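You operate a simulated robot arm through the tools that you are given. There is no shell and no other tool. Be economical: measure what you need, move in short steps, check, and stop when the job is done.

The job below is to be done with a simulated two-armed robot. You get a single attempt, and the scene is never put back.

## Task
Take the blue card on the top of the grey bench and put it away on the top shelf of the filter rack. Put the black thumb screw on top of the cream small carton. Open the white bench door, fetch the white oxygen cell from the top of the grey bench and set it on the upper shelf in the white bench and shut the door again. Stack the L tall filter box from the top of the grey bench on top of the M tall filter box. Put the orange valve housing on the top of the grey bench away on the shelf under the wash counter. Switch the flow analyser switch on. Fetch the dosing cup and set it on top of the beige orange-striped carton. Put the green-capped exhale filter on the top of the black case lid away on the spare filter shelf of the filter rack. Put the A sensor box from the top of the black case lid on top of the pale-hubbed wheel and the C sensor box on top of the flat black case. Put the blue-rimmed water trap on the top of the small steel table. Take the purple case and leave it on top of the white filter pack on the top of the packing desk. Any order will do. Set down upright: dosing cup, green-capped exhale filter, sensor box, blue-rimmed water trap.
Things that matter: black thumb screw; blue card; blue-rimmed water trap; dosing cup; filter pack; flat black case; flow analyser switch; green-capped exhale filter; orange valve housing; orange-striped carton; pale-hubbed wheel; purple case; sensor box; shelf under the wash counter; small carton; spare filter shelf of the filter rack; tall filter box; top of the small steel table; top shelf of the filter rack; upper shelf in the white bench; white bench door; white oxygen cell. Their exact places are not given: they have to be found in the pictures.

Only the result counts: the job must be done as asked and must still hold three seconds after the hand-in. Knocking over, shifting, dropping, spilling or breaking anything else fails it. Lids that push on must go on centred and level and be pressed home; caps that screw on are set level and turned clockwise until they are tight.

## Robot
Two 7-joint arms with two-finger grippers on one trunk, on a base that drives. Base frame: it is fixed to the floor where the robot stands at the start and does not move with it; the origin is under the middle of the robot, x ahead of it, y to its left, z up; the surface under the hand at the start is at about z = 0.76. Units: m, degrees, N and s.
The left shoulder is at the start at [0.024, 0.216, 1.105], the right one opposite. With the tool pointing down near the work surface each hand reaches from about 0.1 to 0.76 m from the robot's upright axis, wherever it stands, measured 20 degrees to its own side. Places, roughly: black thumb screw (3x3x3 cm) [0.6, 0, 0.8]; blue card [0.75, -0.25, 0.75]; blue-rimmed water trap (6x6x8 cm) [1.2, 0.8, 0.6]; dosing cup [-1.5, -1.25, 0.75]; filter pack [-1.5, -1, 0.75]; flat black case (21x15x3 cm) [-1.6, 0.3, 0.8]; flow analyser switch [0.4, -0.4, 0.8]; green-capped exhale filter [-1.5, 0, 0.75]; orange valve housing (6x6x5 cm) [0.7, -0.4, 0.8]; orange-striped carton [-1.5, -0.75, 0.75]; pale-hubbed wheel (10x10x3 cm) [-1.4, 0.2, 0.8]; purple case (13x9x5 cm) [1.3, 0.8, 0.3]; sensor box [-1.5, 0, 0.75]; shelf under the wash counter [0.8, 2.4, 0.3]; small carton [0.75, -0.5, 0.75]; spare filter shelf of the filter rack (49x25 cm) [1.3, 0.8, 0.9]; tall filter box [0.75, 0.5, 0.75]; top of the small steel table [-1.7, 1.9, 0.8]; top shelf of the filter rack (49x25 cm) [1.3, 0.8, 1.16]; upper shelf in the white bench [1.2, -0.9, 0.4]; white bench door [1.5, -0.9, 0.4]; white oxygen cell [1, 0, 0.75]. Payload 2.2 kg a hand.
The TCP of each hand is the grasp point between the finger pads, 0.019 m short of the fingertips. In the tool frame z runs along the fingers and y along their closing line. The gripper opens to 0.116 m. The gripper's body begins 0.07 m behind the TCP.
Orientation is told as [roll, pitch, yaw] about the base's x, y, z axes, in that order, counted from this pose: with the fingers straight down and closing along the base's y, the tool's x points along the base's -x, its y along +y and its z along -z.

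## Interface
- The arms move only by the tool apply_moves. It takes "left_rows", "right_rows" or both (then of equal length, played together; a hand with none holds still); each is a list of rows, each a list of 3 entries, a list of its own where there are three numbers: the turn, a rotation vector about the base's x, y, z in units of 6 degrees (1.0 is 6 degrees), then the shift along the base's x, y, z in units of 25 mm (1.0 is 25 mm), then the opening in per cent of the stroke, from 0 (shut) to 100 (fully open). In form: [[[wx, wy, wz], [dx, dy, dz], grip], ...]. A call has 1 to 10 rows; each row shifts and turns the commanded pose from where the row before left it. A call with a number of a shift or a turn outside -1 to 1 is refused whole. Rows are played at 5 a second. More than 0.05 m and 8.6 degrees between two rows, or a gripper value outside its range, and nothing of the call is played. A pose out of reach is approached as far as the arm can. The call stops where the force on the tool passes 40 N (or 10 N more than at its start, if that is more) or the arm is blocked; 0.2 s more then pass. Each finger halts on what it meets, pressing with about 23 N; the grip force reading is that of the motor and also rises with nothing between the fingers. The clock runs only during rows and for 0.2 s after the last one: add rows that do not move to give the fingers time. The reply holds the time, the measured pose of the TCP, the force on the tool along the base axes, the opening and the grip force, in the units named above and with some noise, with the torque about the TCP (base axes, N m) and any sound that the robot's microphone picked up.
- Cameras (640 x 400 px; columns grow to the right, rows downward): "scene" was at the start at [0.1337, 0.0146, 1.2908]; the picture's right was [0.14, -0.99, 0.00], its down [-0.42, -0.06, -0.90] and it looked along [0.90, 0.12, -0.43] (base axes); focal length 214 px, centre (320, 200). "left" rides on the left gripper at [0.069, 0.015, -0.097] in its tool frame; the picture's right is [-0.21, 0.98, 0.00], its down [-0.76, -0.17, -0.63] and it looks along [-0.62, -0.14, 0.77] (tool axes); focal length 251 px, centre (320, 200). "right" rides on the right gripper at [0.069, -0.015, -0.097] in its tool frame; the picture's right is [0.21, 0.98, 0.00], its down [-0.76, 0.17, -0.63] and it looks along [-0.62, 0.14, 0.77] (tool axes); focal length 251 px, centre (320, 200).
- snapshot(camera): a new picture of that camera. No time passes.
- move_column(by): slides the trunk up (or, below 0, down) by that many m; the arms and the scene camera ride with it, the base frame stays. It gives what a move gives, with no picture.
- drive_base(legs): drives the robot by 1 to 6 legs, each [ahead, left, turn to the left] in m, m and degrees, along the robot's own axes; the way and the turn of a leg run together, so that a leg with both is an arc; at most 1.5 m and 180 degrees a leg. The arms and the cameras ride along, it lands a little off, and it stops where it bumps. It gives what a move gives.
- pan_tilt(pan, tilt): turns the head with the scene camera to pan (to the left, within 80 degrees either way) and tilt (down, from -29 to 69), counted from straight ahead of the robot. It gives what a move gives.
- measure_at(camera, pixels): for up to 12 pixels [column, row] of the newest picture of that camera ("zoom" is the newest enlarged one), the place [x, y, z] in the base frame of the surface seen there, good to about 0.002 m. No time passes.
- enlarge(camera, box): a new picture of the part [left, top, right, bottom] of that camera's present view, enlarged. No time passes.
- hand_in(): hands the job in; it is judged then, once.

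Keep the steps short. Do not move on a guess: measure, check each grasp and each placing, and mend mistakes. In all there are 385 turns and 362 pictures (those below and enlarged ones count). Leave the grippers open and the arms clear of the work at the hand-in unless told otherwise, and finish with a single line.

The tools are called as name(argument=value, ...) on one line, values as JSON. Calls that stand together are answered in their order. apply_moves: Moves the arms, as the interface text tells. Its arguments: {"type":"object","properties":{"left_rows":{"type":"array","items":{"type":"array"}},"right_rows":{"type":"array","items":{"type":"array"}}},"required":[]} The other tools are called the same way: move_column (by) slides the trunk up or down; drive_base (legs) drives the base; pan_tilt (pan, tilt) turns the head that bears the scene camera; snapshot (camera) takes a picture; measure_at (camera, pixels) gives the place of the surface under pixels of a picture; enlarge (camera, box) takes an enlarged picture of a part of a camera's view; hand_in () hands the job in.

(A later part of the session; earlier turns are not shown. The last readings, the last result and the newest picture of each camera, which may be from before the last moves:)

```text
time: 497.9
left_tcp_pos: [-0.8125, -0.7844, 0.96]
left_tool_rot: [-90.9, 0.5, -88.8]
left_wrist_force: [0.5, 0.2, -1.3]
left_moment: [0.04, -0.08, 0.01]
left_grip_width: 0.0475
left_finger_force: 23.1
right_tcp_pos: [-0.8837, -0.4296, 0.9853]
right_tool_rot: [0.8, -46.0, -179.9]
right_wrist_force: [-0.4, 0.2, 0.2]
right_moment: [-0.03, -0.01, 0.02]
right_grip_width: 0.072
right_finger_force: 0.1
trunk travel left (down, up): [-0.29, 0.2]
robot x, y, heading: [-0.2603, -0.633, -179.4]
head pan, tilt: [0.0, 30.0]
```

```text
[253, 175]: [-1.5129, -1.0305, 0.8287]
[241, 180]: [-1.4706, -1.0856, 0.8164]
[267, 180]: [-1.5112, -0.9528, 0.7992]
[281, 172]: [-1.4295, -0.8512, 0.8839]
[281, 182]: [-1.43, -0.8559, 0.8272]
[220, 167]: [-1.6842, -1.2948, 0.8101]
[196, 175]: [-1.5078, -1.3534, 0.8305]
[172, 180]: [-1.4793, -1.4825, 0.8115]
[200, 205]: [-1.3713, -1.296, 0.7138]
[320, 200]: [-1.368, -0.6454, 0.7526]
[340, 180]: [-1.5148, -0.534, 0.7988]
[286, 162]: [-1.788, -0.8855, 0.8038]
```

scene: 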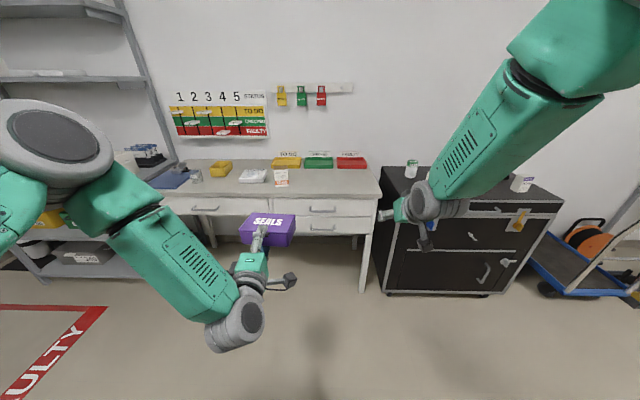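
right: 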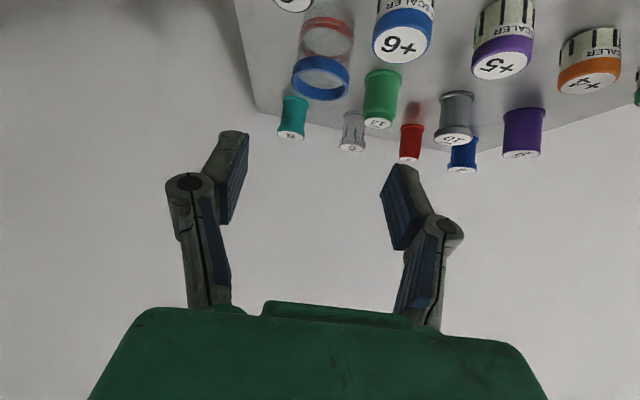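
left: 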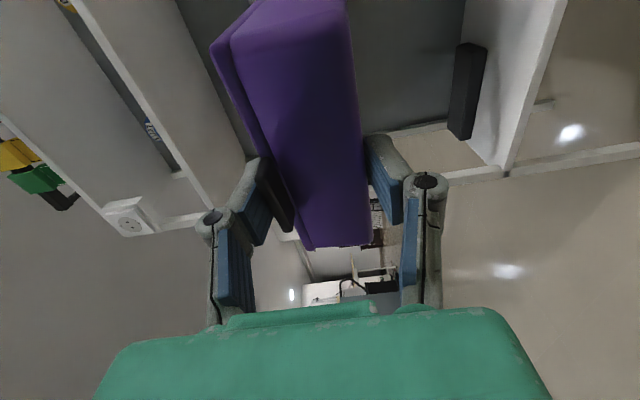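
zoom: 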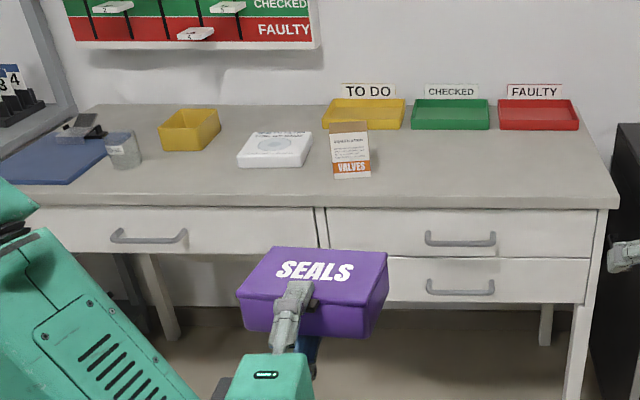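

Filter pack at (-1.51,-1.03), top z 0.829. Drive closer, with the left hand in line.

drive_base(legs=[[0.25, 0.23, -0.6]])

pan_tilt(pan=15, tilt=35)

enlarge(camera="scene", box=[150, 100, 430, 280])

snapshot(camera="left")

```text
time: 500.1
left_tcp_pos: [-1.0586, -1.0117, 0.9601]
left_tool_rot: [-90.9, 0.7, -89.5]
left_wrist_force: [0.3, 1.0, -1.3]
left_moment: [0.0, -0.08, 0.06]
left_grip_width: 0.0473
left_finger_force: 23.0
right_tcp_pos: [-1.1295, -0.6571, 0.9853]
right_tool_rot: [0.8, -46.0, 179.9]
right_wrist_force: [0.7, 0.2, 0.3]
right_moment: [0.0, 0.0, 0.05]
right_grip_width: 0.0719
right_finger_force: 0.1
trunk travel left (down, up): [-0.29, 0.2]
robot x, y, heading: [-0.507, -0.8658, -179.5]
head pan, tilt: [0.0, 30.0]
```

```text
time: 500.9
left_tcp_pos: [-1.0554, -1.0122, 0.9621]
left_tool_rot: [-91.0, 0.9, -89.5]
left_wrist_force: [-0.4, 0.9, -1.6]
left_moment: [-0.03, -0.11, 0.0]
left_grip_width: 0.0473
left_finger_force: 22.4
right_tcp_pos: [-1.1249, -0.657, 0.9879]
right_tool_rot: [0.7, -46.4, 179.8]
right_wrist_force: [-0.5, -0.5, 0.1]
right_moment: [0.0, -0.01, 0.0]
right_grip_width: 0.0716
right_finger_force: 0.1
trunk travel left (down, up): [-0.29, 0.2]
robot x, y, heading: [-0.5037, -0.8629, -179.7]
head pan, tilt: [15.0, 35.0]
```

```text
2.22 times, centred on (290, 190) of scene
```

zoom: 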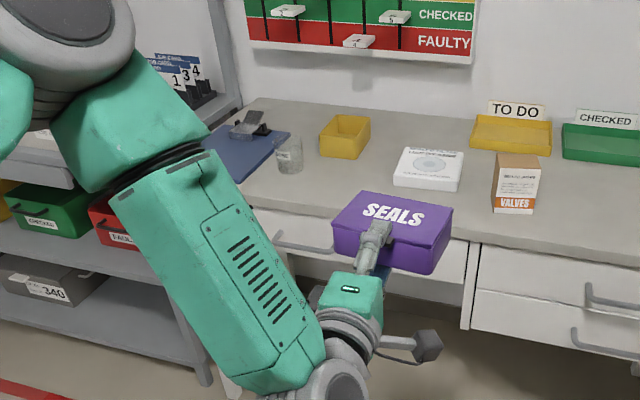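

```text
135 pictures are left
```

left: 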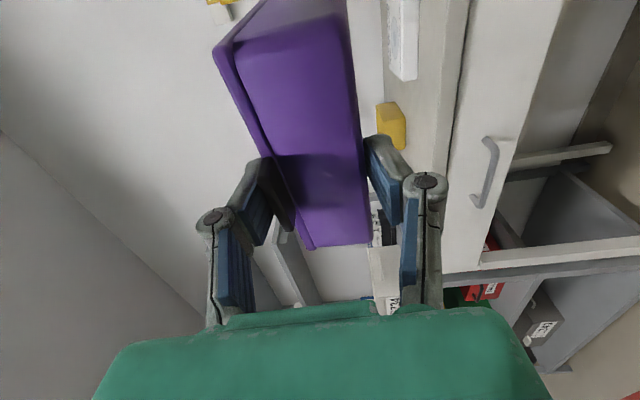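

Measure the pack, carton and cup from here.

measure_at(camera="zoom", pixels=[[408, 150], [460, 154], [397, 178], [455, 183], [430, 165], [425, 188], [515, 158], [500, 158], [538, 172], [515, 205], [289, 145], [289, 168]])

```text
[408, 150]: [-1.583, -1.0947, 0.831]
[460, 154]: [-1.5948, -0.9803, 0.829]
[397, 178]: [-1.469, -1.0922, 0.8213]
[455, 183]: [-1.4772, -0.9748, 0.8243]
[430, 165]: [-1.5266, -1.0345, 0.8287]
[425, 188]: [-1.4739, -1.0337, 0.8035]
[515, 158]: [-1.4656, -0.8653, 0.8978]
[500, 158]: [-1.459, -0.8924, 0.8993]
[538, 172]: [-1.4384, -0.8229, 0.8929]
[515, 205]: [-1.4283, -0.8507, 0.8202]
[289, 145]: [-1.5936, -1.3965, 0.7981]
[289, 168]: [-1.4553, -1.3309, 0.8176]
```

Pack: x -1.475…-1.59, y -1.095…-0.975. I'll set the case with its back part on the pack, release, then push it fully on. Drive 0.2 m ahead and descend to z≈0.90.

drive_base(legs=[[0.2, 0.02, 0]])

apply_moves(left_rows=[[[0, 0, 0], [-0.9, 0, -0.3], 0], [[0, 0, 0], [-0.9, 0, -0.3], 0], [[0, 0, 0], [-0.9, 0, -0.4], 0], [[0, 0, 0], [-0.9, 0, -0.4], 0], [[0, 0, 0], [-0.9, 0, -0.4], 0], [[0, 0, 0], [-0.9, 0, -0.4], 0], [[0, 0, 0], [0, 0, 0], 0], [[0, 0, 0], [0, 0, 0], 0]])

snapshot(camera="left")

enlarge(camera="scene", box=[180, 100, 420, 280])

```text
time: 502.5
left_tcp_pos: [-1.2556, -1.0333, 0.9628]
left_tool_rot: [-91.1, 0.7, -89.3]
left_wrist_force: [0.4, 0.9, -1.5]
left_moment: [0.0, -0.09, 0.01]
left_grip_width: 0.0475
left_finger_force: 23.2
right_tcp_pos: [-1.3261, -0.6794, 0.9879]
right_tool_rot: [0.7, -46.3, 180.0]
right_wrist_force: [-0.9, -0.8, 0.7]
right_moment: [0.03, -0.01, 0.03]
right_grip_width: 0.072
right_finger_force: 0.0
trunk travel left (down, up): [-0.29, 0.2]
robot x, y, heading: [-0.7053, -0.8843, -179.6]
head pan, tilt: [15.0, 35.0]
```

```text
time: 504.3
left_tcp_pos: [-1.3863, -1.0377, 0.9082]
left_tool_rot: [-91.2, 1.0, -89.4]
left_wrist_force: [0.2, -0.6, -1.6]
left_moment: [-0.01, -0.11, -0.02]
left_grip_width: 0.0472
left_finger_force: 22.8
right_tcp_pos: [-1.3212, -0.6831, 0.9902]
right_tool_rot: [0.4, -46.4, -179.9]
right_wrist_force: [-0.1, -0.2, -0.5]
right_moment: [0.01, 0.0, -0.01]
right_grip_width: 0.0718
right_finger_force: 0.0
trunk travel left (down, up): [-0.29, 0.2]
robot x, y, heading: [-0.7064, -0.8886, -179.6]
head pan, tilt: [15.0, 35.0]
```

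```text
134 pictures are left
```

left: 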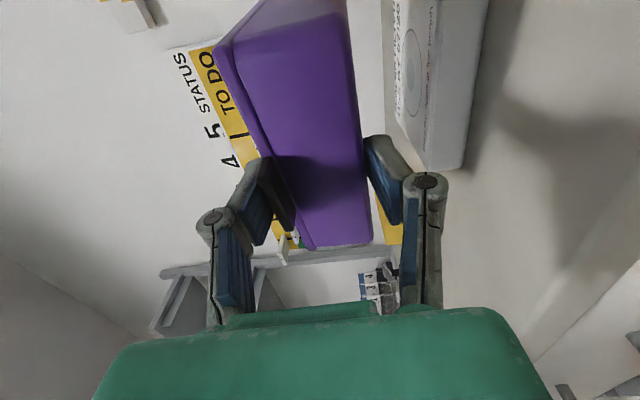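

```text
2.22 times, centred on (300, 190) of scene
```

zoom: 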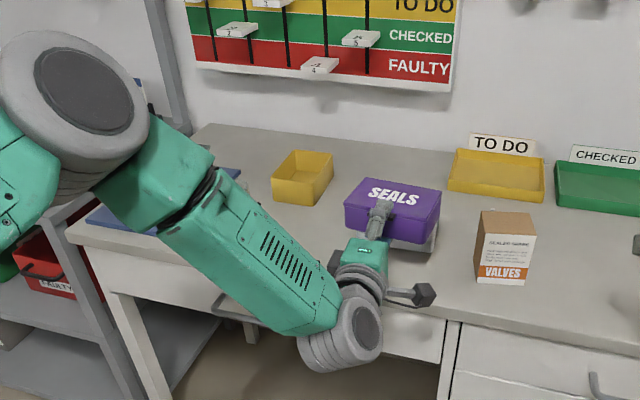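

Move to x≈-1.45, z≈0.864.

apply_moves(left_rows=[[[0, 0, 0], [-0.85, 0, -0.4], 0], [[0, 0, 0], [-0.85, 0, -0.4], 0], [[0, 0, 0], [-0.85, 0, -0.4], 0], [[0, 0, 0], [0, 0, -0.5], 0], [[0, 0, 0], [0, 0, 0], 0], [[0, 0, 0], [0, 0, 0], 0]])

snapshot(camera="left")

measure_at(camera="left", pixels=[[358, 150], [365, 230], [350, 60], [460, 150], [400, 60], [445, 100]])

```text
time: 505.7
left_tcp_pos: [-1.4506, -1.0369, 0.8645]
left_tool_rot: [-91.3, 1.0, -89.4]
left_wrist_force: [0.6, 0.4, -2.0]
left_moment: [-0.01, -0.11, -0.01]
left_grip_width: 0.0472
left_finger_force: 23.2
right_tcp_pos: [-1.3216, -0.6821, 0.99]
right_tool_rot: [0.4, -46.4, -179.8]
right_wrist_force: [0.9, 0.1, 0.3]
right_moment: [-0.01, 0.01, -0.01]
right_grip_width: 0.0715
right_finger_force: 0.1
trunk travel left (down, up): [-0.29, 0.2]
robot x, y, heading: [-0.7085, -0.8864, -179.3]
head pan, tilt: [15.0, 35.0]
```

```text
132 pictures are left
```

left: 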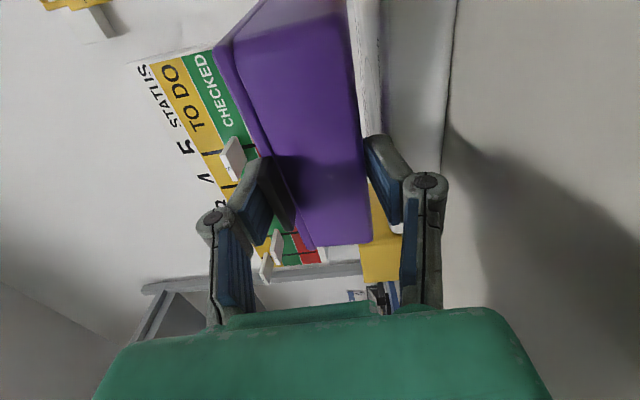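

```text
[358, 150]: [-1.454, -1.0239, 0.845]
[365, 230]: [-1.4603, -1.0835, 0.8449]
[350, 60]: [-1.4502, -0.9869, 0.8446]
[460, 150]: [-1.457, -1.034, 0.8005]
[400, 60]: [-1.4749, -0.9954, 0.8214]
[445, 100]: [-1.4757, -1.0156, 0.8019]
```

Case bottom ≈0.84, pack top 0.829. Lower 4 mm and open the fingers gradually.

apply_moves(left_rows=[[[0, 0, 0], [0, 0, -0.16], 0], [[0, 0, 0], [0, 0, 0], 43], [[0, 0, 0], [0, 0, 0], 47], [[0, 0, 0], [0, 0, 0], 51], [[0, 0, 0], [0, 0, 0], 55], [[0, 0, 0], [0, 0, 0], 60], [[0, 0, 0], [0, 0, 0], 63], [[0, 0, 0], [0, 0, 0], 63]])

snapshot(camera="left")

enlarge(camera="scene", box=[260, 130, 420, 250])

```text
time: 507.5
left_tcp_pos: [-1.4503, -1.037, 0.8629]
left_tool_rot: [-91.2, 0.9, -89.4]
left_wrist_force: [0.4, -0.3, 0.2]
left_moment: [0.02, -0.02, 0.0]
left_grip_width: 0.0731
left_finger_force: 0.0
right_tcp_pos: [-1.3202, -0.682, 0.9898]
right_tool_rot: [0.4, -46.4, -180.0]
right_wrist_force: [-0.3, -0.4, 0.5]
right_moment: [0.01, -0.01, 0.02]
right_grip_width: 0.0721
right_finger_force: 0.1
trunk travel left (down, up): [-0.29, 0.2]
robot x, y, heading: [-0.7085, -0.8876, -179.4]
head pan, tilt: [15.0, 35.0]
```

```text
131 pictures are left
```

left: 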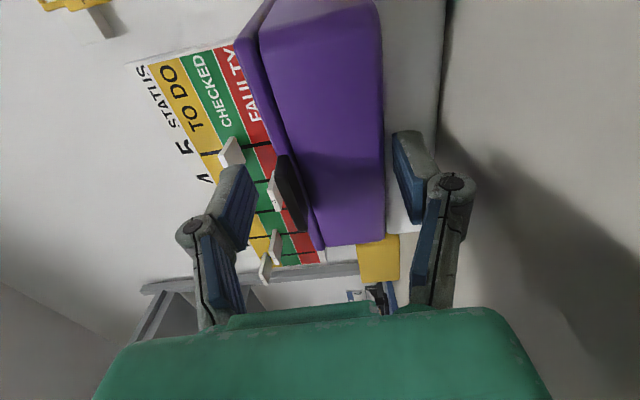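

```text
3.33 times, centred on (340, 190) of scene
```

zoom: 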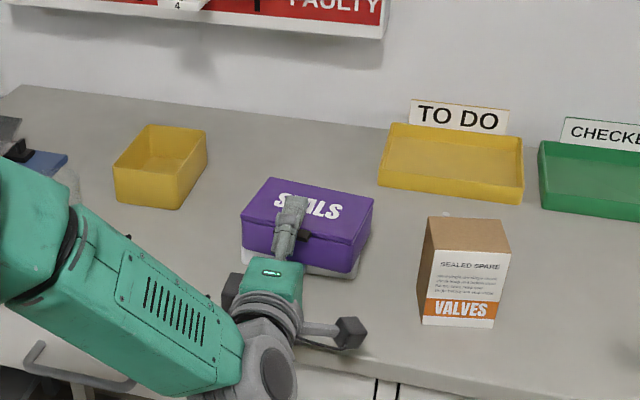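

Case rests on the pack. Withdraw, close the fingers, then push it ~4 cm further on.

apply_moves(left_rows=[[[0, 0, 0], [0.8, 0, 0], 63], [[0, 0, 0], [0.8, 0, 0], 63], [[0, 0, 0], [0.8, 0, 0], 40], [[0, 0, 0], [0, 0, 0], 0], [[0, 0, 0], [0, 0, -0.1], 0], [[0, 0, 0], [-0.4, 0, 0], 0], [[0, 0, 0], [-0.4, 0, 0], 0], [[0, 0, 0], [-0.3, 0, 0], 0], [[0, 0, 0], [-0.3, 0, 0], 0], [[0, 0, 0], [-0.3, 0, 0], 0]])

snapshot(camera="left")

enlarge(camera="scene", box=[260, 130, 420, 250])

```text
time: 509.7
left_tcp_pos: [-1.4327, -1.0363, 0.8588]
left_tool_rot: [-91.3, 0.9, -89.5]
left_wrist_force: [-0.1, -0.6, -0.2]
left_moment: [-0.02, 0.01, 0.02]
left_grip_width: 0.0002
left_finger_force: 22.6
right_tcp_pos: [-1.3215, -0.6831, 0.9889]
right_tool_rot: [0.5, -46.5, -179.8]
right_wrist_force: [0.1, 0.8, -0.2]
right_moment: [-0.03, 0.01, 0.0]
right_grip_width: 0.0719
right_finger_force: 0.1
trunk travel left (down, up): [-0.29, 0.2]
robot x, y, heading: [-0.7077, -0.8854, -179.6]
head pan, tilt: [15.0, 35.0]
```

```text
129 pictures are left
```

left: 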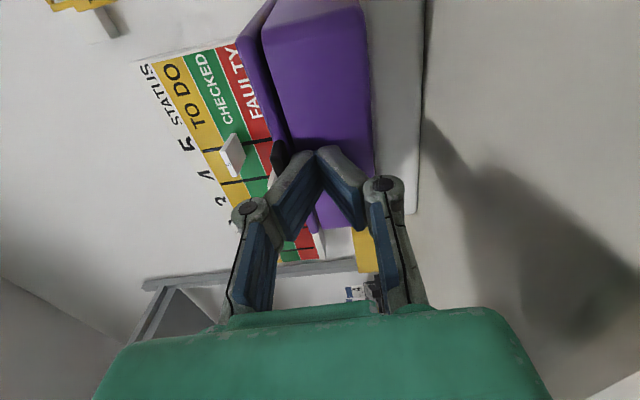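

```text
3.33 times, centred on (340, 190) of scene
```

zoom: 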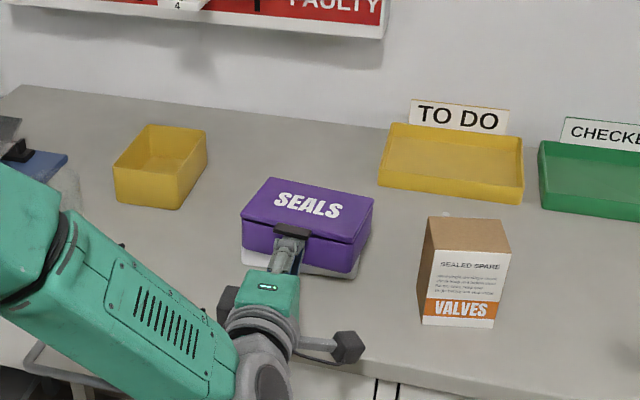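

Push 3.5 cm.

apply_moves(left_rows=[[[0, 0, 0], [-0.25, 0, 0], 0], [[0, 0, 0], [-0.25, 0, 0], 0], [[0, 0, 0], [-0.25, 0, 0], 0], [[0, 0, 0], [-0.25, 0, 0], 0], [[0, 0, 0], [-0.25, 0, 0], 0], [[0, 0, 0], [-0.2, 0, 0], 0], [[0, 0, 0], [0, 0, 0], 0]])

enlarge(camera="scene", box=[260, 130, 420, 250])

measure_at(camera="zoom", pixels=[[262, 185], [365, 200], [250, 215], [350, 240], [300, 200], [340, 272], [250, 250]])

```text
time: 511.3
left_tcp_pos: [-1.4692, -1.0377, 0.8601]
left_tool_rot: [-91.4, 1.1, -89.5]
left_wrist_force: [0.2, 0.2, -0.6]
left_moment: [0.04, 0.0, 0.03]
left_grip_width: 0.0
left_finger_force: 23.6
right_tcp_pos: [-1.3202, -0.6825, 0.9896]
right_tool_rot: [0.5, -46.4, -179.9]
right_wrist_force: [-0.4, -0.4, 0.2]
right_moment: [0.0, 0.01, -0.03]
right_grip_width: 0.0717
right_finger_force: 0.1
trunk travel left (down, up): [-0.29, 0.2]
robot x, y, heading: [-0.709, -0.8923, -179.4]
head pan, tilt: [15.0, 35.0]
```

```text
3.33 times, centred on (340, 190) of scene
```

zoom: 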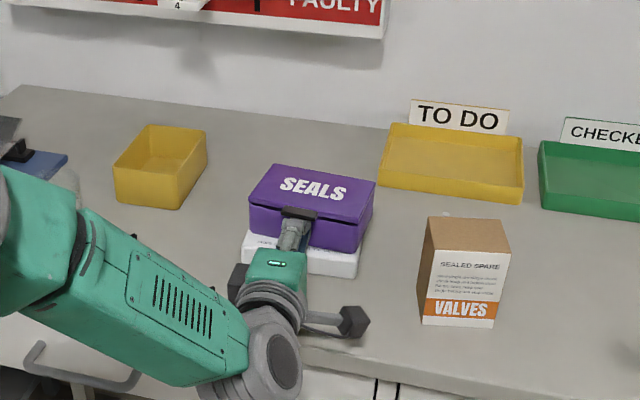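

```text
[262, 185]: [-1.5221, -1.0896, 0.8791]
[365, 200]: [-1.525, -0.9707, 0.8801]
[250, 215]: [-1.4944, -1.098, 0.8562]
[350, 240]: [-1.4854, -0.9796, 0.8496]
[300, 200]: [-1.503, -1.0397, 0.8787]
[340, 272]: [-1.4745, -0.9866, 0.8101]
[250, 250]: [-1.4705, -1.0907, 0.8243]
```

The case is fully on the pack. Retract the left hand and turn it back to tool-down for the dosing cup.

apply_moves(left_rows=[[[0, 0, 0], [1, 0, 0], 0], [[0, 0, 0], [1, 0, 0.2], 0], [[0, 0, 0], [1, 0, 0.6], 0], [[0, 0, 0], [1, 0, 1], 0], [[0, -0.5, 0], [1, 0, 1], 0], [[0, -1, 0], [0.5, 0, 1], 30], [[0, -1, 0], [0, 0, 1], 70], [[0, -1, 0], [0, 0, 0.5], 80], [[0, -1, 0], [0, 0, 0.5], 80], [[0, -1, 0], [0, 0, 0], 80]])

apply_moves(left_rows=[[[0, -1, 0], [0, 0, 0], 80], [[0, -1, 0], [0, 0, 0], 80], [[0, -1, 0], [0, 0, 0], 80], [[0, -1, 0], [0, 0, 0], 80], [[0, -1, 0], [0, 0, 0], 80], [[0, -1, 0], [0, 0, 0], 80], [[0, -1, 0], [0, 0, 0], 80], [[0, -1, 0], [0, 0, 0], 80], [[0, -1, 0], [0, 0, 0], 80], [[0, -0.5, 0], [0, 0, 0], 80]])

snapshot(camera="scene")

```text
time: 513.5
left_tcp_pos: [-1.3304, -1.0371, 1.0042]
left_tool_rot: [-58.2, 0.5, -88.9]
left_wrist_force: [0.0, 0.1, -0.6]
left_moment: [0.02, 0.0, 0.0]
left_grip_width: 0.0928
left_finger_force: 0.0
right_tcp_pos: [-1.3197, -0.6824, 0.9897]
right_tool_rot: [0.3, -46.4, -179.9]
right_wrist_force: [0.2, -0.9, 0.5]
right_moment: [-0.01, -0.02, 0.03]
right_grip_width: 0.0718
right_finger_force: 0.0
trunk travel left (down, up): [-0.29, 0.2]
robot x, y, heading: [-0.7097, -0.8877, -179.3]
head pan, tilt: [15.0, 35.0]
```

```text
time: 515.7
left_tcp_pos: [-1.3326, -1.0377, 1.0043]
left_tool_rot: [-1.2, -0.5, -89.1]
left_wrist_force: [0.2, -0.2, 0.1]
left_moment: [-0.03, 0.01, 0.0]
left_grip_width: 0.0928
left_finger_force: 0.0
right_tcp_pos: [-1.3214, -0.6826, 0.9901]
right_tool_rot: [0.4, -46.3, -179.9]
right_wrist_force: [-0.6, 0.0, 0.0]
right_moment: [-0.02, 0.01, 0.04]
right_grip_width: 0.0718
right_finger_force: 0.1
trunk travel left (down, up): [-0.29, 0.2]
robot x, y, heading: [-0.7093, -0.8922, -179.6]
head pan, tilt: [15.0, 35.0]
```

```text
126 pictures are left
```

scene: 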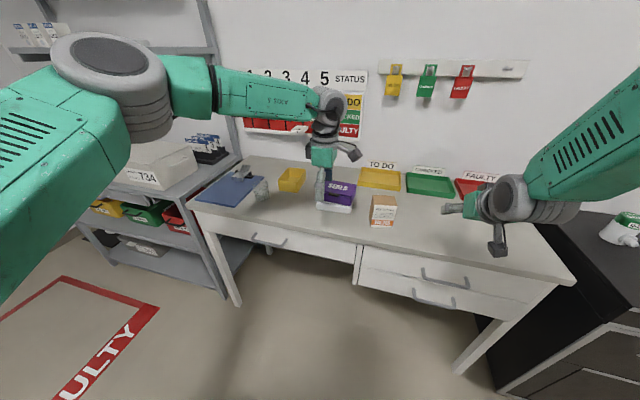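

Check the left elbow's clearance to the shelving on the left, and the cup position.

measure_at(camera="scene", pixels=[[75, 90], [110, 120], [60, 60], [215, 55], [190, 150], [200, 30], [150, 165], [60, 200], [263, 185], [262, 192], [239, 172]])

enlarge(camera="scene", box=[190, 140, 350, 230])

```text
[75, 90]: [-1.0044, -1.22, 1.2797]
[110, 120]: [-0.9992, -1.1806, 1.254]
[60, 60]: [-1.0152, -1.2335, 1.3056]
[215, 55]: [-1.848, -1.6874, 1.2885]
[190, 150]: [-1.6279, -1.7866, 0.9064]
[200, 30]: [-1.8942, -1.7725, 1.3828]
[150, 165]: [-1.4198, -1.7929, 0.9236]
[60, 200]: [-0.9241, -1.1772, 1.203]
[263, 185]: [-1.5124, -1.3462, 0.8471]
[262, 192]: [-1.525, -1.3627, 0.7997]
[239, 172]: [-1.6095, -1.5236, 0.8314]
```

```text
4.00 times, centred on (270, 185) of scene
```

zoom: 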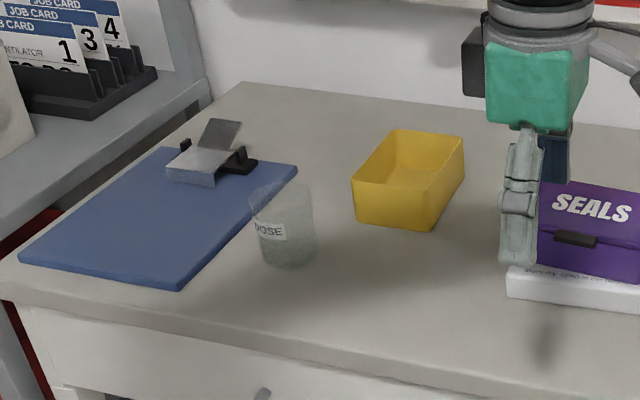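

Clear. Drive 0.12 ahead and 0.2 left, and look with the left camera.

drive_base(legs=[[0.1, 0.2, 0]])

apply_moves(left_rows=[[[-0.05, -0.2, 0], [-0.2, -0.4, 0], 80], [[0, 0, 0], [0, -0.4, 0], 80], [[0, 0, 0], [0, 0, 0], 80], [[0, 0, 0], [0, 0, 0], 80]])

snapshot(camera="left")

enlarge(camera="scene", box=[220, 140, 400, 250])

```text
time: 517.4
left_tcp_pos: [-1.4292, -1.2381, 1.0041]
left_tool_rot: [-1.3, -0.5, -89.0]
left_wrist_force: [-0.5, 0.2, -1.1]
left_moment: [0.01, 0.02, -0.01]
left_grip_width: 0.0925
left_finger_force: 0.1
right_tcp_pos: [-1.4201, -0.8844, 0.9913]
right_tool_rot: [0.3, -46.4, -179.8]
right_wrist_force: [-0.6, -0.4, -0.9]
right_moment: [0.0, 0.0, -0.01]
right_grip_width: 0.0716
right_finger_force: 0.1
trunk travel left (down, up): [-0.29, 0.2]
robot x, y, heading: [-0.8047, -1.0884, -179.5]
head pan, tilt: [15.0, 35.0]
```

```text
time: 518.4
left_tcp_pos: [-1.4306, -1.2569, 1.0062]
left_tool_rot: [-0.2, -0.8, -89.1]
left_wrist_force: [0.0, 0.8, -0.3]
left_moment: [0.0, 0.0, -0.02]
left_grip_width: 0.0927
left_finger_force: 0.0
right_tcp_pos: [-1.4162, -0.8811, 0.9922]
right_tool_rot: [0.5, -46.6, -180.1]
right_wrist_force: [-0.1, 0.2, 0.6]
right_moment: [-0.03, 0.0, 0.01]
right_grip_width: 0.072
right_finger_force: 0.0
trunk travel left (down, up): [-0.29, 0.2]
robot x, y, heading: [-0.8048, -1.0866, -179.5]
head pan, tilt: [15.0, 35.0]
```

```text
124 pictures are left
```

left: 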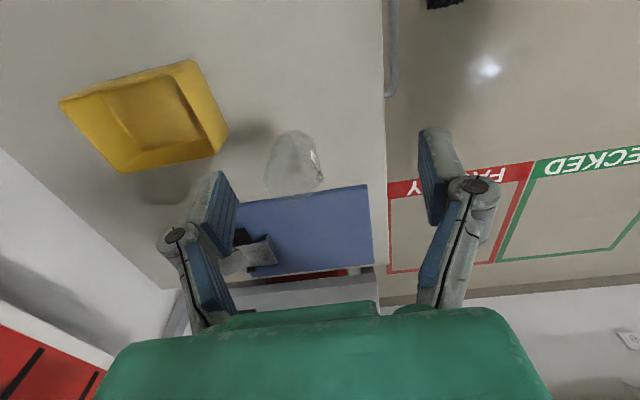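

```text
3.56 times, centred on (310, 195) of scene
```

zoom: 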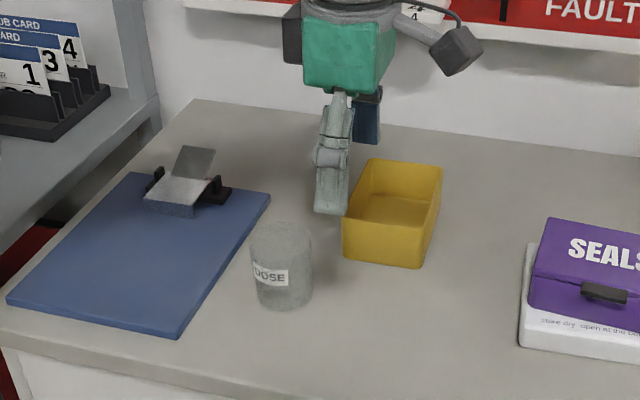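

Measure the cup.

measure_at(camera="left", pixels=[[296, 160], [268, 170], [322, 172], [296, 188], [296, 134], [275, 145], [315, 145], [313, 160], [335, 190]])

measure_at(camera="zoom", pixels=[[270, 277], [255, 240], [310, 240], [283, 226], [283, 300], [262, 290], [308, 290]])

```text
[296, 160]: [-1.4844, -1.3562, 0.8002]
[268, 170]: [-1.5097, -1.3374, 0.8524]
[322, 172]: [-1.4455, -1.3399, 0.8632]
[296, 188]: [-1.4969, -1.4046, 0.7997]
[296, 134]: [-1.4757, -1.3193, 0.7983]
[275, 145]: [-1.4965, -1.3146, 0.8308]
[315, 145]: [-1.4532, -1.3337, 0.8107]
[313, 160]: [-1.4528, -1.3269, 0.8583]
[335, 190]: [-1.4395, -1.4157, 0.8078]
```

```text
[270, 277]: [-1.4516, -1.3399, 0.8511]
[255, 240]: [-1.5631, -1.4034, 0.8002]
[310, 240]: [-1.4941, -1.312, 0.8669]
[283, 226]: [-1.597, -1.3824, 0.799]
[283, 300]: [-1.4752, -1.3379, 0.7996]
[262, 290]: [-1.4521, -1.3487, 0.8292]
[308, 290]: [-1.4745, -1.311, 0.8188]
```

Cup axis ≈(-1.478,-1.344), radius ≈0.032, z 0.80–0.87. Descend over it.

apply_moves(left_rows=[[[0, 0, 0], [-0.5, -0.9, 0], 80], [[0, 0, 0], [-0.5, -0.9, 0], 80], [[0, 0, 0], [-0.5, -0.9, -0.3], 80], [[0, 0, 0], [-0.4, -0.8, -0.6], 80], [[0, 0, 0], [0, 0, -1], 80], [[0, 0, 0], [0, 0, -1], 80], [[0, 0, 0], [0, 0, 0], 80], [[0, 0, 0], [0, 0, 0], 80], [[0, 0, 0], [0, 0, 0], 80]])

snapshot(camera="left")

enlarge(camera="scene", box=[220, 140, 400, 250])

```text
time: 520.4
left_tcp_pos: [-1.4795, -1.3447, 0.9348]
left_tool_rot: [-0.4, -0.8, -89.0]
left_wrist_force: [-0.3, 0.5, -0.4]
left_moment: [-0.02, -0.02, 0.0]
left_grip_width: 0.093
left_finger_force: 0.1
right_tcp_pos: [-1.4144, -0.8831, 0.9925]
right_tool_rot: [0.4, -46.6, -179.9]
right_wrist_force: [-0.2, -0.4, 1.1]
right_moment: [0.0, 0.0, -0.01]
right_grip_width: 0.0718
right_finger_force: 0.1
trunk travel left (down, up): [-0.29, 0.2]
robot x, y, heading: [-0.8055, -1.0863, -179.3]
head pan, tilt: [15.0, 35.0]
```

```text
122 pictures are left
```

left: 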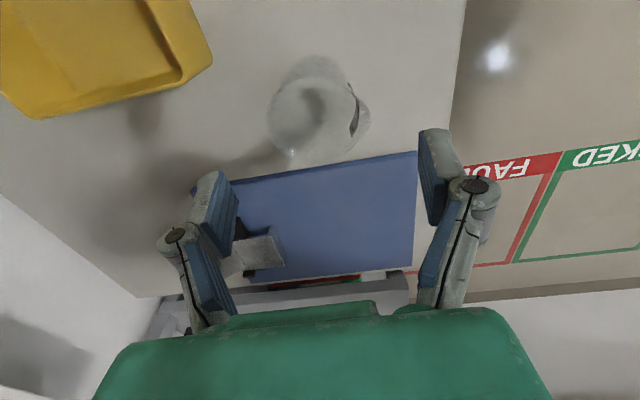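

```text
3.56 times, centred on (310, 195) of scene
```

zoom: 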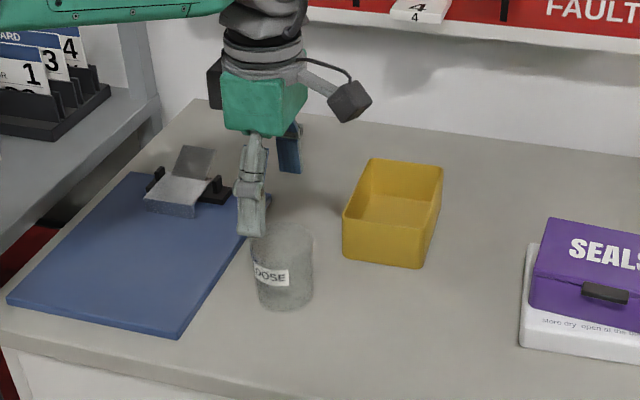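

measure_at(camera="left", pixels=[[272, 112], [356, 115], [312, 152], [352, 100], [312, 78], [300, 60], [340, 130]])

enlarge(camera="left", box=[240, 30, 400, 180])

```text
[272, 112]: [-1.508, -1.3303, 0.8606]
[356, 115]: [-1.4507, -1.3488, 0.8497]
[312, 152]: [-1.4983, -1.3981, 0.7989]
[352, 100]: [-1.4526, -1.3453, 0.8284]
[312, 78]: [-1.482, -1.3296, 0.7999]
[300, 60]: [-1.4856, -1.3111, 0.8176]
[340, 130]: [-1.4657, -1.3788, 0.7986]
```

```text
2.67 times, centred on (320, 105) of left
```

zoom: 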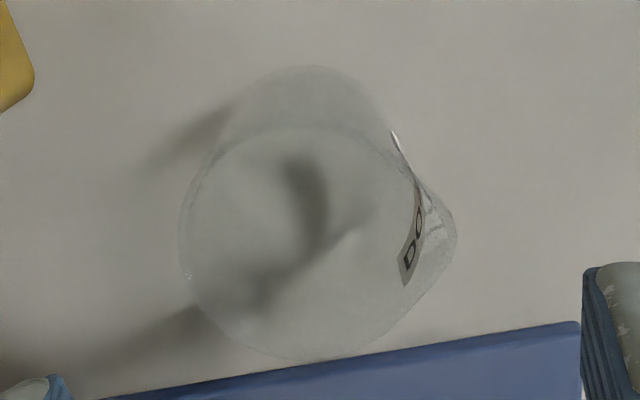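

The cup has a spout on the +x side, so I should grip along y. Check the tray's nearest corner, then yaw the hand by -90°.

measure_at(camera="scene", pixels=[[318, 212], [317, 205], [322, 190], [336, 213], [245, 205]])

apply_moves(left_rows=[[[0, 0, -1], [0, 0, 0], 72], [[0, 0, -1], [0, 0, 0], 72], [[0, 0, -1], [0, 0, 0], 72], [[0, 0, -1], [0, 0, 0], 72], [[0, 0, -1], [0, 0, 0], 72], [[0, 0, -1], [0, 0, 0], 72], [[0, 0, -1], [0, 0, 0], 72], [[0, 0, -1], [0, 0, 0], 72], [[0, 0, -1], [0, 0, 0], 72], [[0, 0, -1], [0, 0, 0], 72]])

apply_moves(left_rows=[[[0, 0, -1], [0, 0, 0], 72], [[0, 0, -1], [0, 0, 0], 72], [[0, 0, -1], [0, 0, 0], 72], [[0, 0, -1], [0, 0, 0], 72], [[0, 0, -1], [0, 0, 0], 72], [[0, 0, 0], [0, 0, 0], 72], [[0, 0, 0], [0, 0, 0], 72]])

snapshot(camera="left")

```text
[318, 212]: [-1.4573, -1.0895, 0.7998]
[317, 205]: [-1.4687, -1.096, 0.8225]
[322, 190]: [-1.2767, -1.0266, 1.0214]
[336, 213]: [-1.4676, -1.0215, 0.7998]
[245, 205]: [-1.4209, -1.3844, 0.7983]
```

```text
time: 522.6
left_tcp_pos: [-1.4786, -1.3442, 0.9351]
left_tool_rot: [-0.3, -0.9, -149.0]
left_wrist_force: [0.5, 0.3, 0.2]
left_moment: [0.0, 0.0, 0.02]
left_grip_width: 0.0836
left_finger_force: 0.1
right_tcp_pos: [-1.4165, -0.8836, 0.9914]
right_tool_rot: [0.4, -46.6, -179.9]
right_wrist_force: [-0.2, -0.3, 0.9]
right_moment: [0.01, -0.01, -0.04]
right_grip_width: 0.0717
right_finger_force: 0.1
trunk travel left (down, up): [-0.29, 0.2]
robot x, y, heading: [-0.8022, -1.0887, -179.4]
head pan, tilt: [15.0, 35.0]
```

```text
time: 524.2
left_tcp_pos: [-1.4773, -1.3446, 0.9327]
left_tool_rot: [-0.5, -1.0, -179.1]
left_wrist_force: [1.2, -0.5, 0.0]
left_moment: [0.02, -0.02, 0.0]
left_grip_width: 0.0837
left_finger_force: 0.1
right_tcp_pos: [-1.4169, -0.8834, 0.9934]
right_tool_rot: [0.4, -46.6, -180.0]
right_wrist_force: [1.0, 0.3, -0.5]
right_moment: [-0.02, -0.03, -0.02]
right_grip_width: 0.072
right_finger_force: 0.0
trunk travel left (down, up): [-0.29, 0.2]
robot x, y, heading: [-0.8073, -1.0923, -179.4]
head pan, tilt: [15.0, 35.0]
```

```text
119 pictures are left
```

left: 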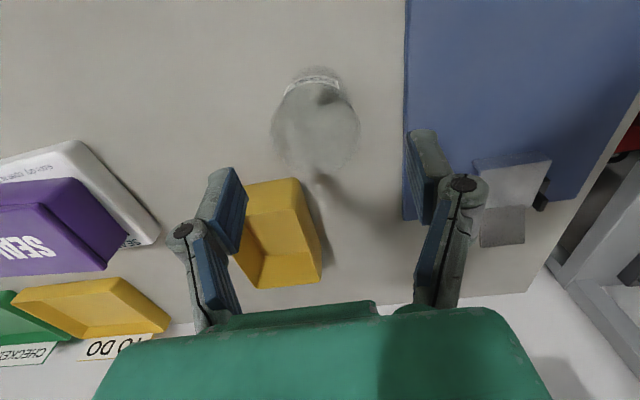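

measure_at(camera="left", pixels=[[297, 182], [250, 188], [320, 265], [273, 128], [358, 126], [315, 70], [410, 150], [315, 90]])

```text
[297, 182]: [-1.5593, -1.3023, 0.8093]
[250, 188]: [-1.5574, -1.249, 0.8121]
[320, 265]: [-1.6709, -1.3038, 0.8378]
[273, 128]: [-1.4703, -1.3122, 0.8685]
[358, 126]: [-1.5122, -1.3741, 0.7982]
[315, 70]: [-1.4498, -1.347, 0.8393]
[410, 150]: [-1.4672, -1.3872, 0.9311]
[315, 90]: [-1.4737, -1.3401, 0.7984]
```

Cup centred (-1.480,-1.344). Descend to z≈0.836 and close.

apply_moves(left_rows=[[[-0.08, -0.17, 0], [-0.1, 0, -0.8], 72], [[0, 0, 0], [0, 0, -0.8], 72], [[0, 0, 0], [0, 0, -0.8], 72], [[0, 0, 0], [0, 0, -0.8], 72], [[0, 0, 0], [0, 0, -0.7], 72], [[0, 0, 0], [0, 0, 0], 72], [[0, 0, 0], [0, 0, 0], 0], [[0, 0, 0], [0, 0, 0], 0], [[0, 0, 0], [0, 0, 0], 0]])

snapshot(camera="left")

```text
time: 526.2
left_tcp_pos: [-1.4801, -1.3438, 0.8369]
left_tool_rot: [0.0, 0.1, -179.0]
left_wrist_force: [1.0, -0.1, 0.4]
left_moment: [0.0, 0.04, 0.03]
left_grip_width: 0.0572
left_finger_force: 23.0
right_tcp_pos: [-1.4156, -0.8838, 0.9916]
right_tool_rot: [0.4, -46.5, -179.9]
right_wrist_force: [0.3, -0.6, 1.3]
right_moment: [0.02, 0.0, 0.0]
right_grip_width: 0.0718
right_finger_force: 0.0
trunk travel left (down, up): [-0.29, 0.2]
robot x, y, heading: [-0.8016, -1.089, -179.4]
head pan, tilt: [15.0, 35.0]
```

```text
118 pictures are left
```

left: 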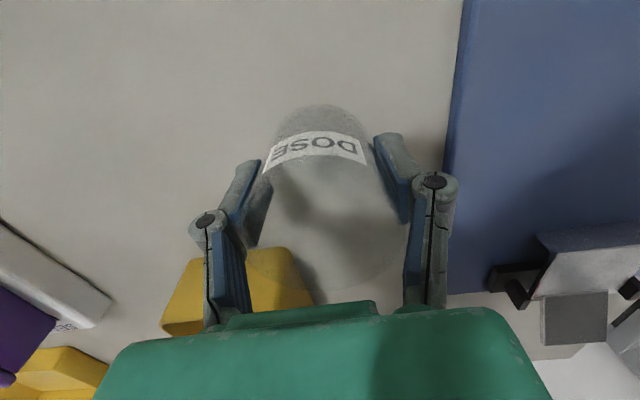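

Cup gripped. Lift 0.17 m and drive right 0.38 m.

apply_moves(left_rows=[[[0, 0, 0], [0, 0, 0.8], 0], [[0, 0, 0], [0, 0, 1], 0], [[0, 0, 0], [0, 0, 1], 0], [[0, 0, 0], [0, 0, 1], 0], [[0, 0, 0], [0, 0, 1], 0], [[0, 0, 0], [0, 0, 1], 0], [[0, 0, 0], [0, 0, 1], 0], [[0, 0, 0], [0, 0, 0], 0]])

drive_base(legs=[[0, -0.38, 0]])

apply_moves(left_rows=[[[0, 0, 0], [0, 0.6, 0], 0], [[0, 0, 0], [0, 0.6, 0], 0], [[0, 0, 0], [0, 0.6, 0], 0], [[0, 0, 0], [0, 0.6, 0], 0], [[0, 0, 0], [0, 0.6, 0], 0], [[0, 0, 0], [0, 0.3, 0], 0], [[0, 0, 0], [0, 0, 0], 0], [[0, 0, 0], [0, 0, 0], 0]])

snapshot(camera="left")

snapshot(camera="scene")

```text
time: 528.0
left_tcp_pos: [-1.481, -1.3436, 1.0052]
left_tool_rot: [-0.1, 0.2, -179.0]
left_wrist_force: [0.5, -0.2, -0.4]
left_moment: [0.04, 0.02, 0.03]
left_grip_width: 0.0575
left_finger_force: 22.8
right_tcp_pos: [-1.416, -0.8829, 0.9912]
right_tool_rot: [0.3, -46.5, -179.9]
right_wrist_force: [0.0, -0.1, 1.0]
right_moment: [0.0, -0.03, 0.02]
right_grip_width: 0.0719
right_finger_force: 0.0
trunk travel left (down, up): [-0.29, 0.2]
robot x, y, heading: [-0.8022, -1.0902, -179.3]
head pan, tilt: [15.0, 35.0]
```

```text
time: 530.4
left_tcp_pos: [-1.485, -0.9594, 1.006]
left_tool_rot: [0.2, 0.1, -179.2]
left_wrist_force: [0.5, 0.3, -1.0]
left_moment: [-0.01, 0.01, -0.01]
left_grip_width: 0.0573
left_finger_force: 22.4
right_tcp_pos: [-1.4191, -0.4977, 0.9913]
right_tool_rot: [0.5, -46.6, 180.0]
right_wrist_force: [-0.1, 0.6, 0.7]
right_moment: [-0.03, 0.03, 0.02]
right_grip_width: 0.0718
right_finger_force: 0.0
trunk travel left (down, up): [-0.29, 0.2]
robot x, y, heading: [-0.8056, -0.7041, -179.6]
head pan, tilt: [15.0, 35.0]
```

```text
time: 532.2
left_tcp_pos: [-1.4817, -0.8743, 1.0089]
left_tool_rot: [0.2, -0.1, -179.1]
left_wrist_force: [0.3, -0.2, -0.5]
left_moment: [-0.01, 0.04, -0.02]
left_grip_width: 0.0569
left_finger_force: 22.8
right_tcp_pos: [-1.4152, -0.4961, 0.9942]
right_tool_rot: [0.6, -46.9, 179.9]
right_wrist_force: [0.0, 0.2, -0.2]
right_moment: [-0.01, 0.0, 0.0]
right_grip_width: 0.0716
right_finger_force: 0.0
trunk travel left (down, up): [-0.29, 0.2]
robot x, y, heading: [-0.8106, -0.7082, -179.5]
head pan, tilt: [15.0, 35.0]
```

```text
117 pictures are left
```

left: 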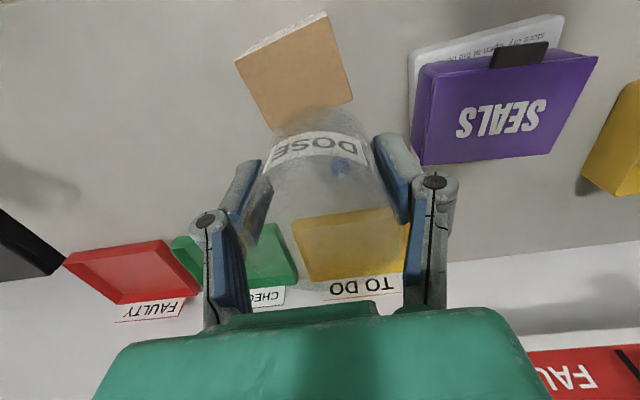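

```text
116 pictures are left
```

scene: 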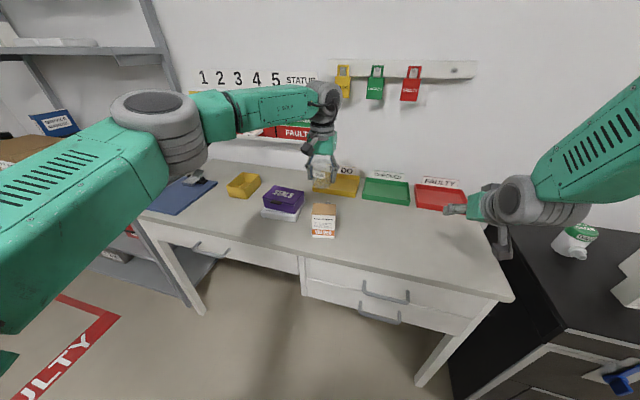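

Measure the carton's top corners in the left camera.

measure_at(camera="left", pixels=[[242, 62], [325, 20], [350, 95], [275, 120], [290, 70], [318, 100], [265, 95]])

```text
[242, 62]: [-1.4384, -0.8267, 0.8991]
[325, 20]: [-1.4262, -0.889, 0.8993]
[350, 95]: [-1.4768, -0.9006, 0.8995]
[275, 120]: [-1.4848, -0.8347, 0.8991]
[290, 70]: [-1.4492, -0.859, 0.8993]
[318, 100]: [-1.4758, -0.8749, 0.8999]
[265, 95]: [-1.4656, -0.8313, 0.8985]
```

Carton top centre ≈(-1.457,-0.863), z 0.899. Align and lower.

apply_moves(left_rows=[[[0, 0, 0], [0.5, 0.25, 0], 0], [[0, 0, 0], [0.48, 0.22, 0], 0], [[0, 0, 0], [0, 0, -0.8], 0], [[0, 0, 0], [0, 0, -0.8], 0], [[0, 0, 0], [0, 0, -0.7], 0], [[0, 0, 0], [0, 0, 0], 0], [[0, 0, 0], [0, 0, 0], 0], [[0, 0, 0], [0, 0, 0], 0]])

enlarge(camera="scene", box=[240, 120, 400, 250])

snapshot(camera="left")

```text
time: 534.0
left_tcp_pos: [-1.4564, -0.8615, 0.9514]
left_tool_rot: [0.2, -0.2, -179.1]
left_wrist_force: [0.8, 0.6, -0.6]
left_moment: [0.01, 0.0, 0.01]
left_grip_width: 0.0569
left_finger_force: 23.1
right_tcp_pos: [-1.4153, -0.497, 0.9933]
right_tool_rot: [0.6, -46.9, 179.8]
right_wrist_force: [-0.5, -0.6, 0.1]
right_moment: [-0.02, -0.02, 0.03]
right_grip_width: 0.072
right_finger_force: 0.1
trunk travel left (down, up): [-0.29, 0.2]
robot x, y, heading: [-0.8107, -0.7042, -179.3]
head pan, tilt: [15.0, 35.0]
```

```text
3.08 times, centred on (320, 185) of scene
```

zoom: 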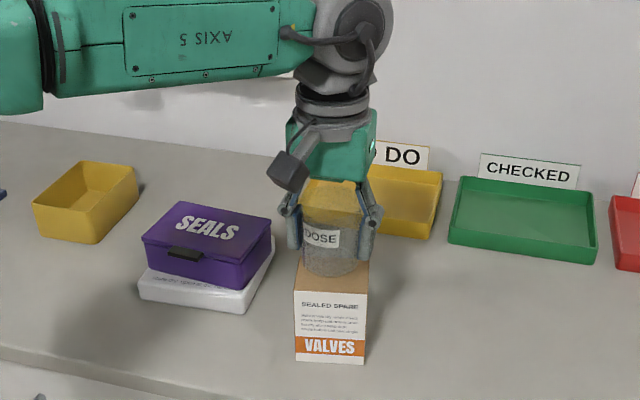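

```text
114 pictures are left
```

left: 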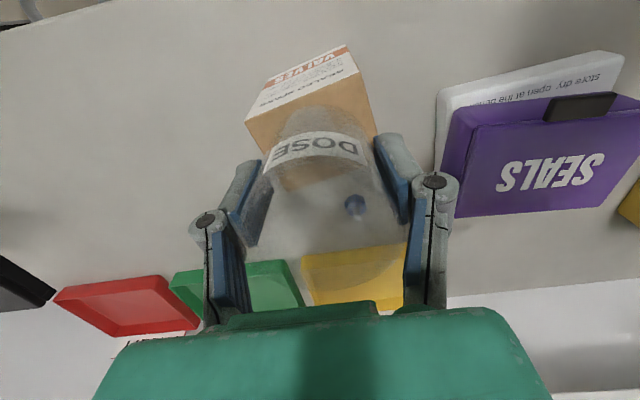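

Aligned. Lower to contact.

apply_moves(left_rows=[[[0, 0, 0], [0, 0, -0.35], 0], [[0, 0, 0], [0, 0, -0.15], 0], [[0, 0, 0], [0, 0, -0.1], 0], [[0, 0, 0], [0, 0, -0.06], 0], [[0, 0, 0], [0, 0, 0], 0]])

```text
time: 535.2
left_tcp_pos: [-1.4572, -0.8617, 0.9372]
left_tool_rot: [0.2, -0.2, -179.0]
left_wrist_force: [-0.7, -1.4, 6.8]
left_moment: [0.04, -0.13, 0.0]
left_grip_width: 0.0569
left_finger_force: 22.5
right_tcp_pos: [-1.4137, -0.495, 0.9949]
right_tool_rot: [0.7, -47.0, 179.8]
right_wrist_force: [-1.1, 0.1, -0.5]
right_moment: [0.04, 0.01, 0.02]
right_grip_width: 0.072
right_finger_force: 0.1
trunk travel left (down, up): [-0.29, 0.2]
robot x, y, heading: [-0.8094, -0.6998, -179.5]
head pan, tilt: [15.0, 35.0]
```

Contact. Open and rise.

apply_moves(left_rows=[[[0, 0, 0], [0, 0, 0], 72], [[0, 0, 0], [0, 0, 0], 72], [[0, 0, 0], [0, 0, 0.8], 72], [[0, 0, 0], [0, 0, 1], 72], [[0, 0, 0], [0, 0, 1], 72], [[0, 0, 0], [0, 0, 1], 72], [[0, 0, 0], [0, 0, 1], 72], [[0, 0, 0], [0.8, 0, 0.5], 72], [[0, 0, 0], [0.8, 0, 0], 72], [[0, 0, 0], [0, 0, 0], 72]])

enlarge(camera="scene", box=[240, 120, 400, 250])

```text
time: 537.4
left_tcp_pos: [-1.4172, -0.8624, 1.0693]
left_tool_rot: [0.3, -0.2, -179.0]
left_wrist_force: [0.9, 0.2, 0.3]
left_moment: [0.0, 0.04, 0.0]
left_grip_width: 0.0835
left_finger_force: 0.1
right_tcp_pos: [-1.4153, -0.4974, 0.993]
right_tool_rot: [0.7, -46.8, 179.8]
right_wrist_force: [-0.8, 0.2, -0.7]
right_moment: [0.02, 0.01, 0.01]
right_grip_width: 0.072
right_finger_force: 0.0
trunk travel left (down, up): [-0.29, 0.2]
robot x, y, heading: [-0.8081, -0.7026, -179.5]
head pan, tilt: [15.0, 35.0]
```

```text
3.08 times, centred on (320, 185) of scene
```

zoom: 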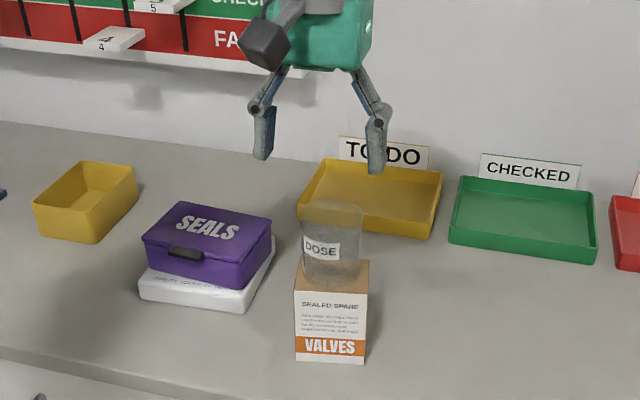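

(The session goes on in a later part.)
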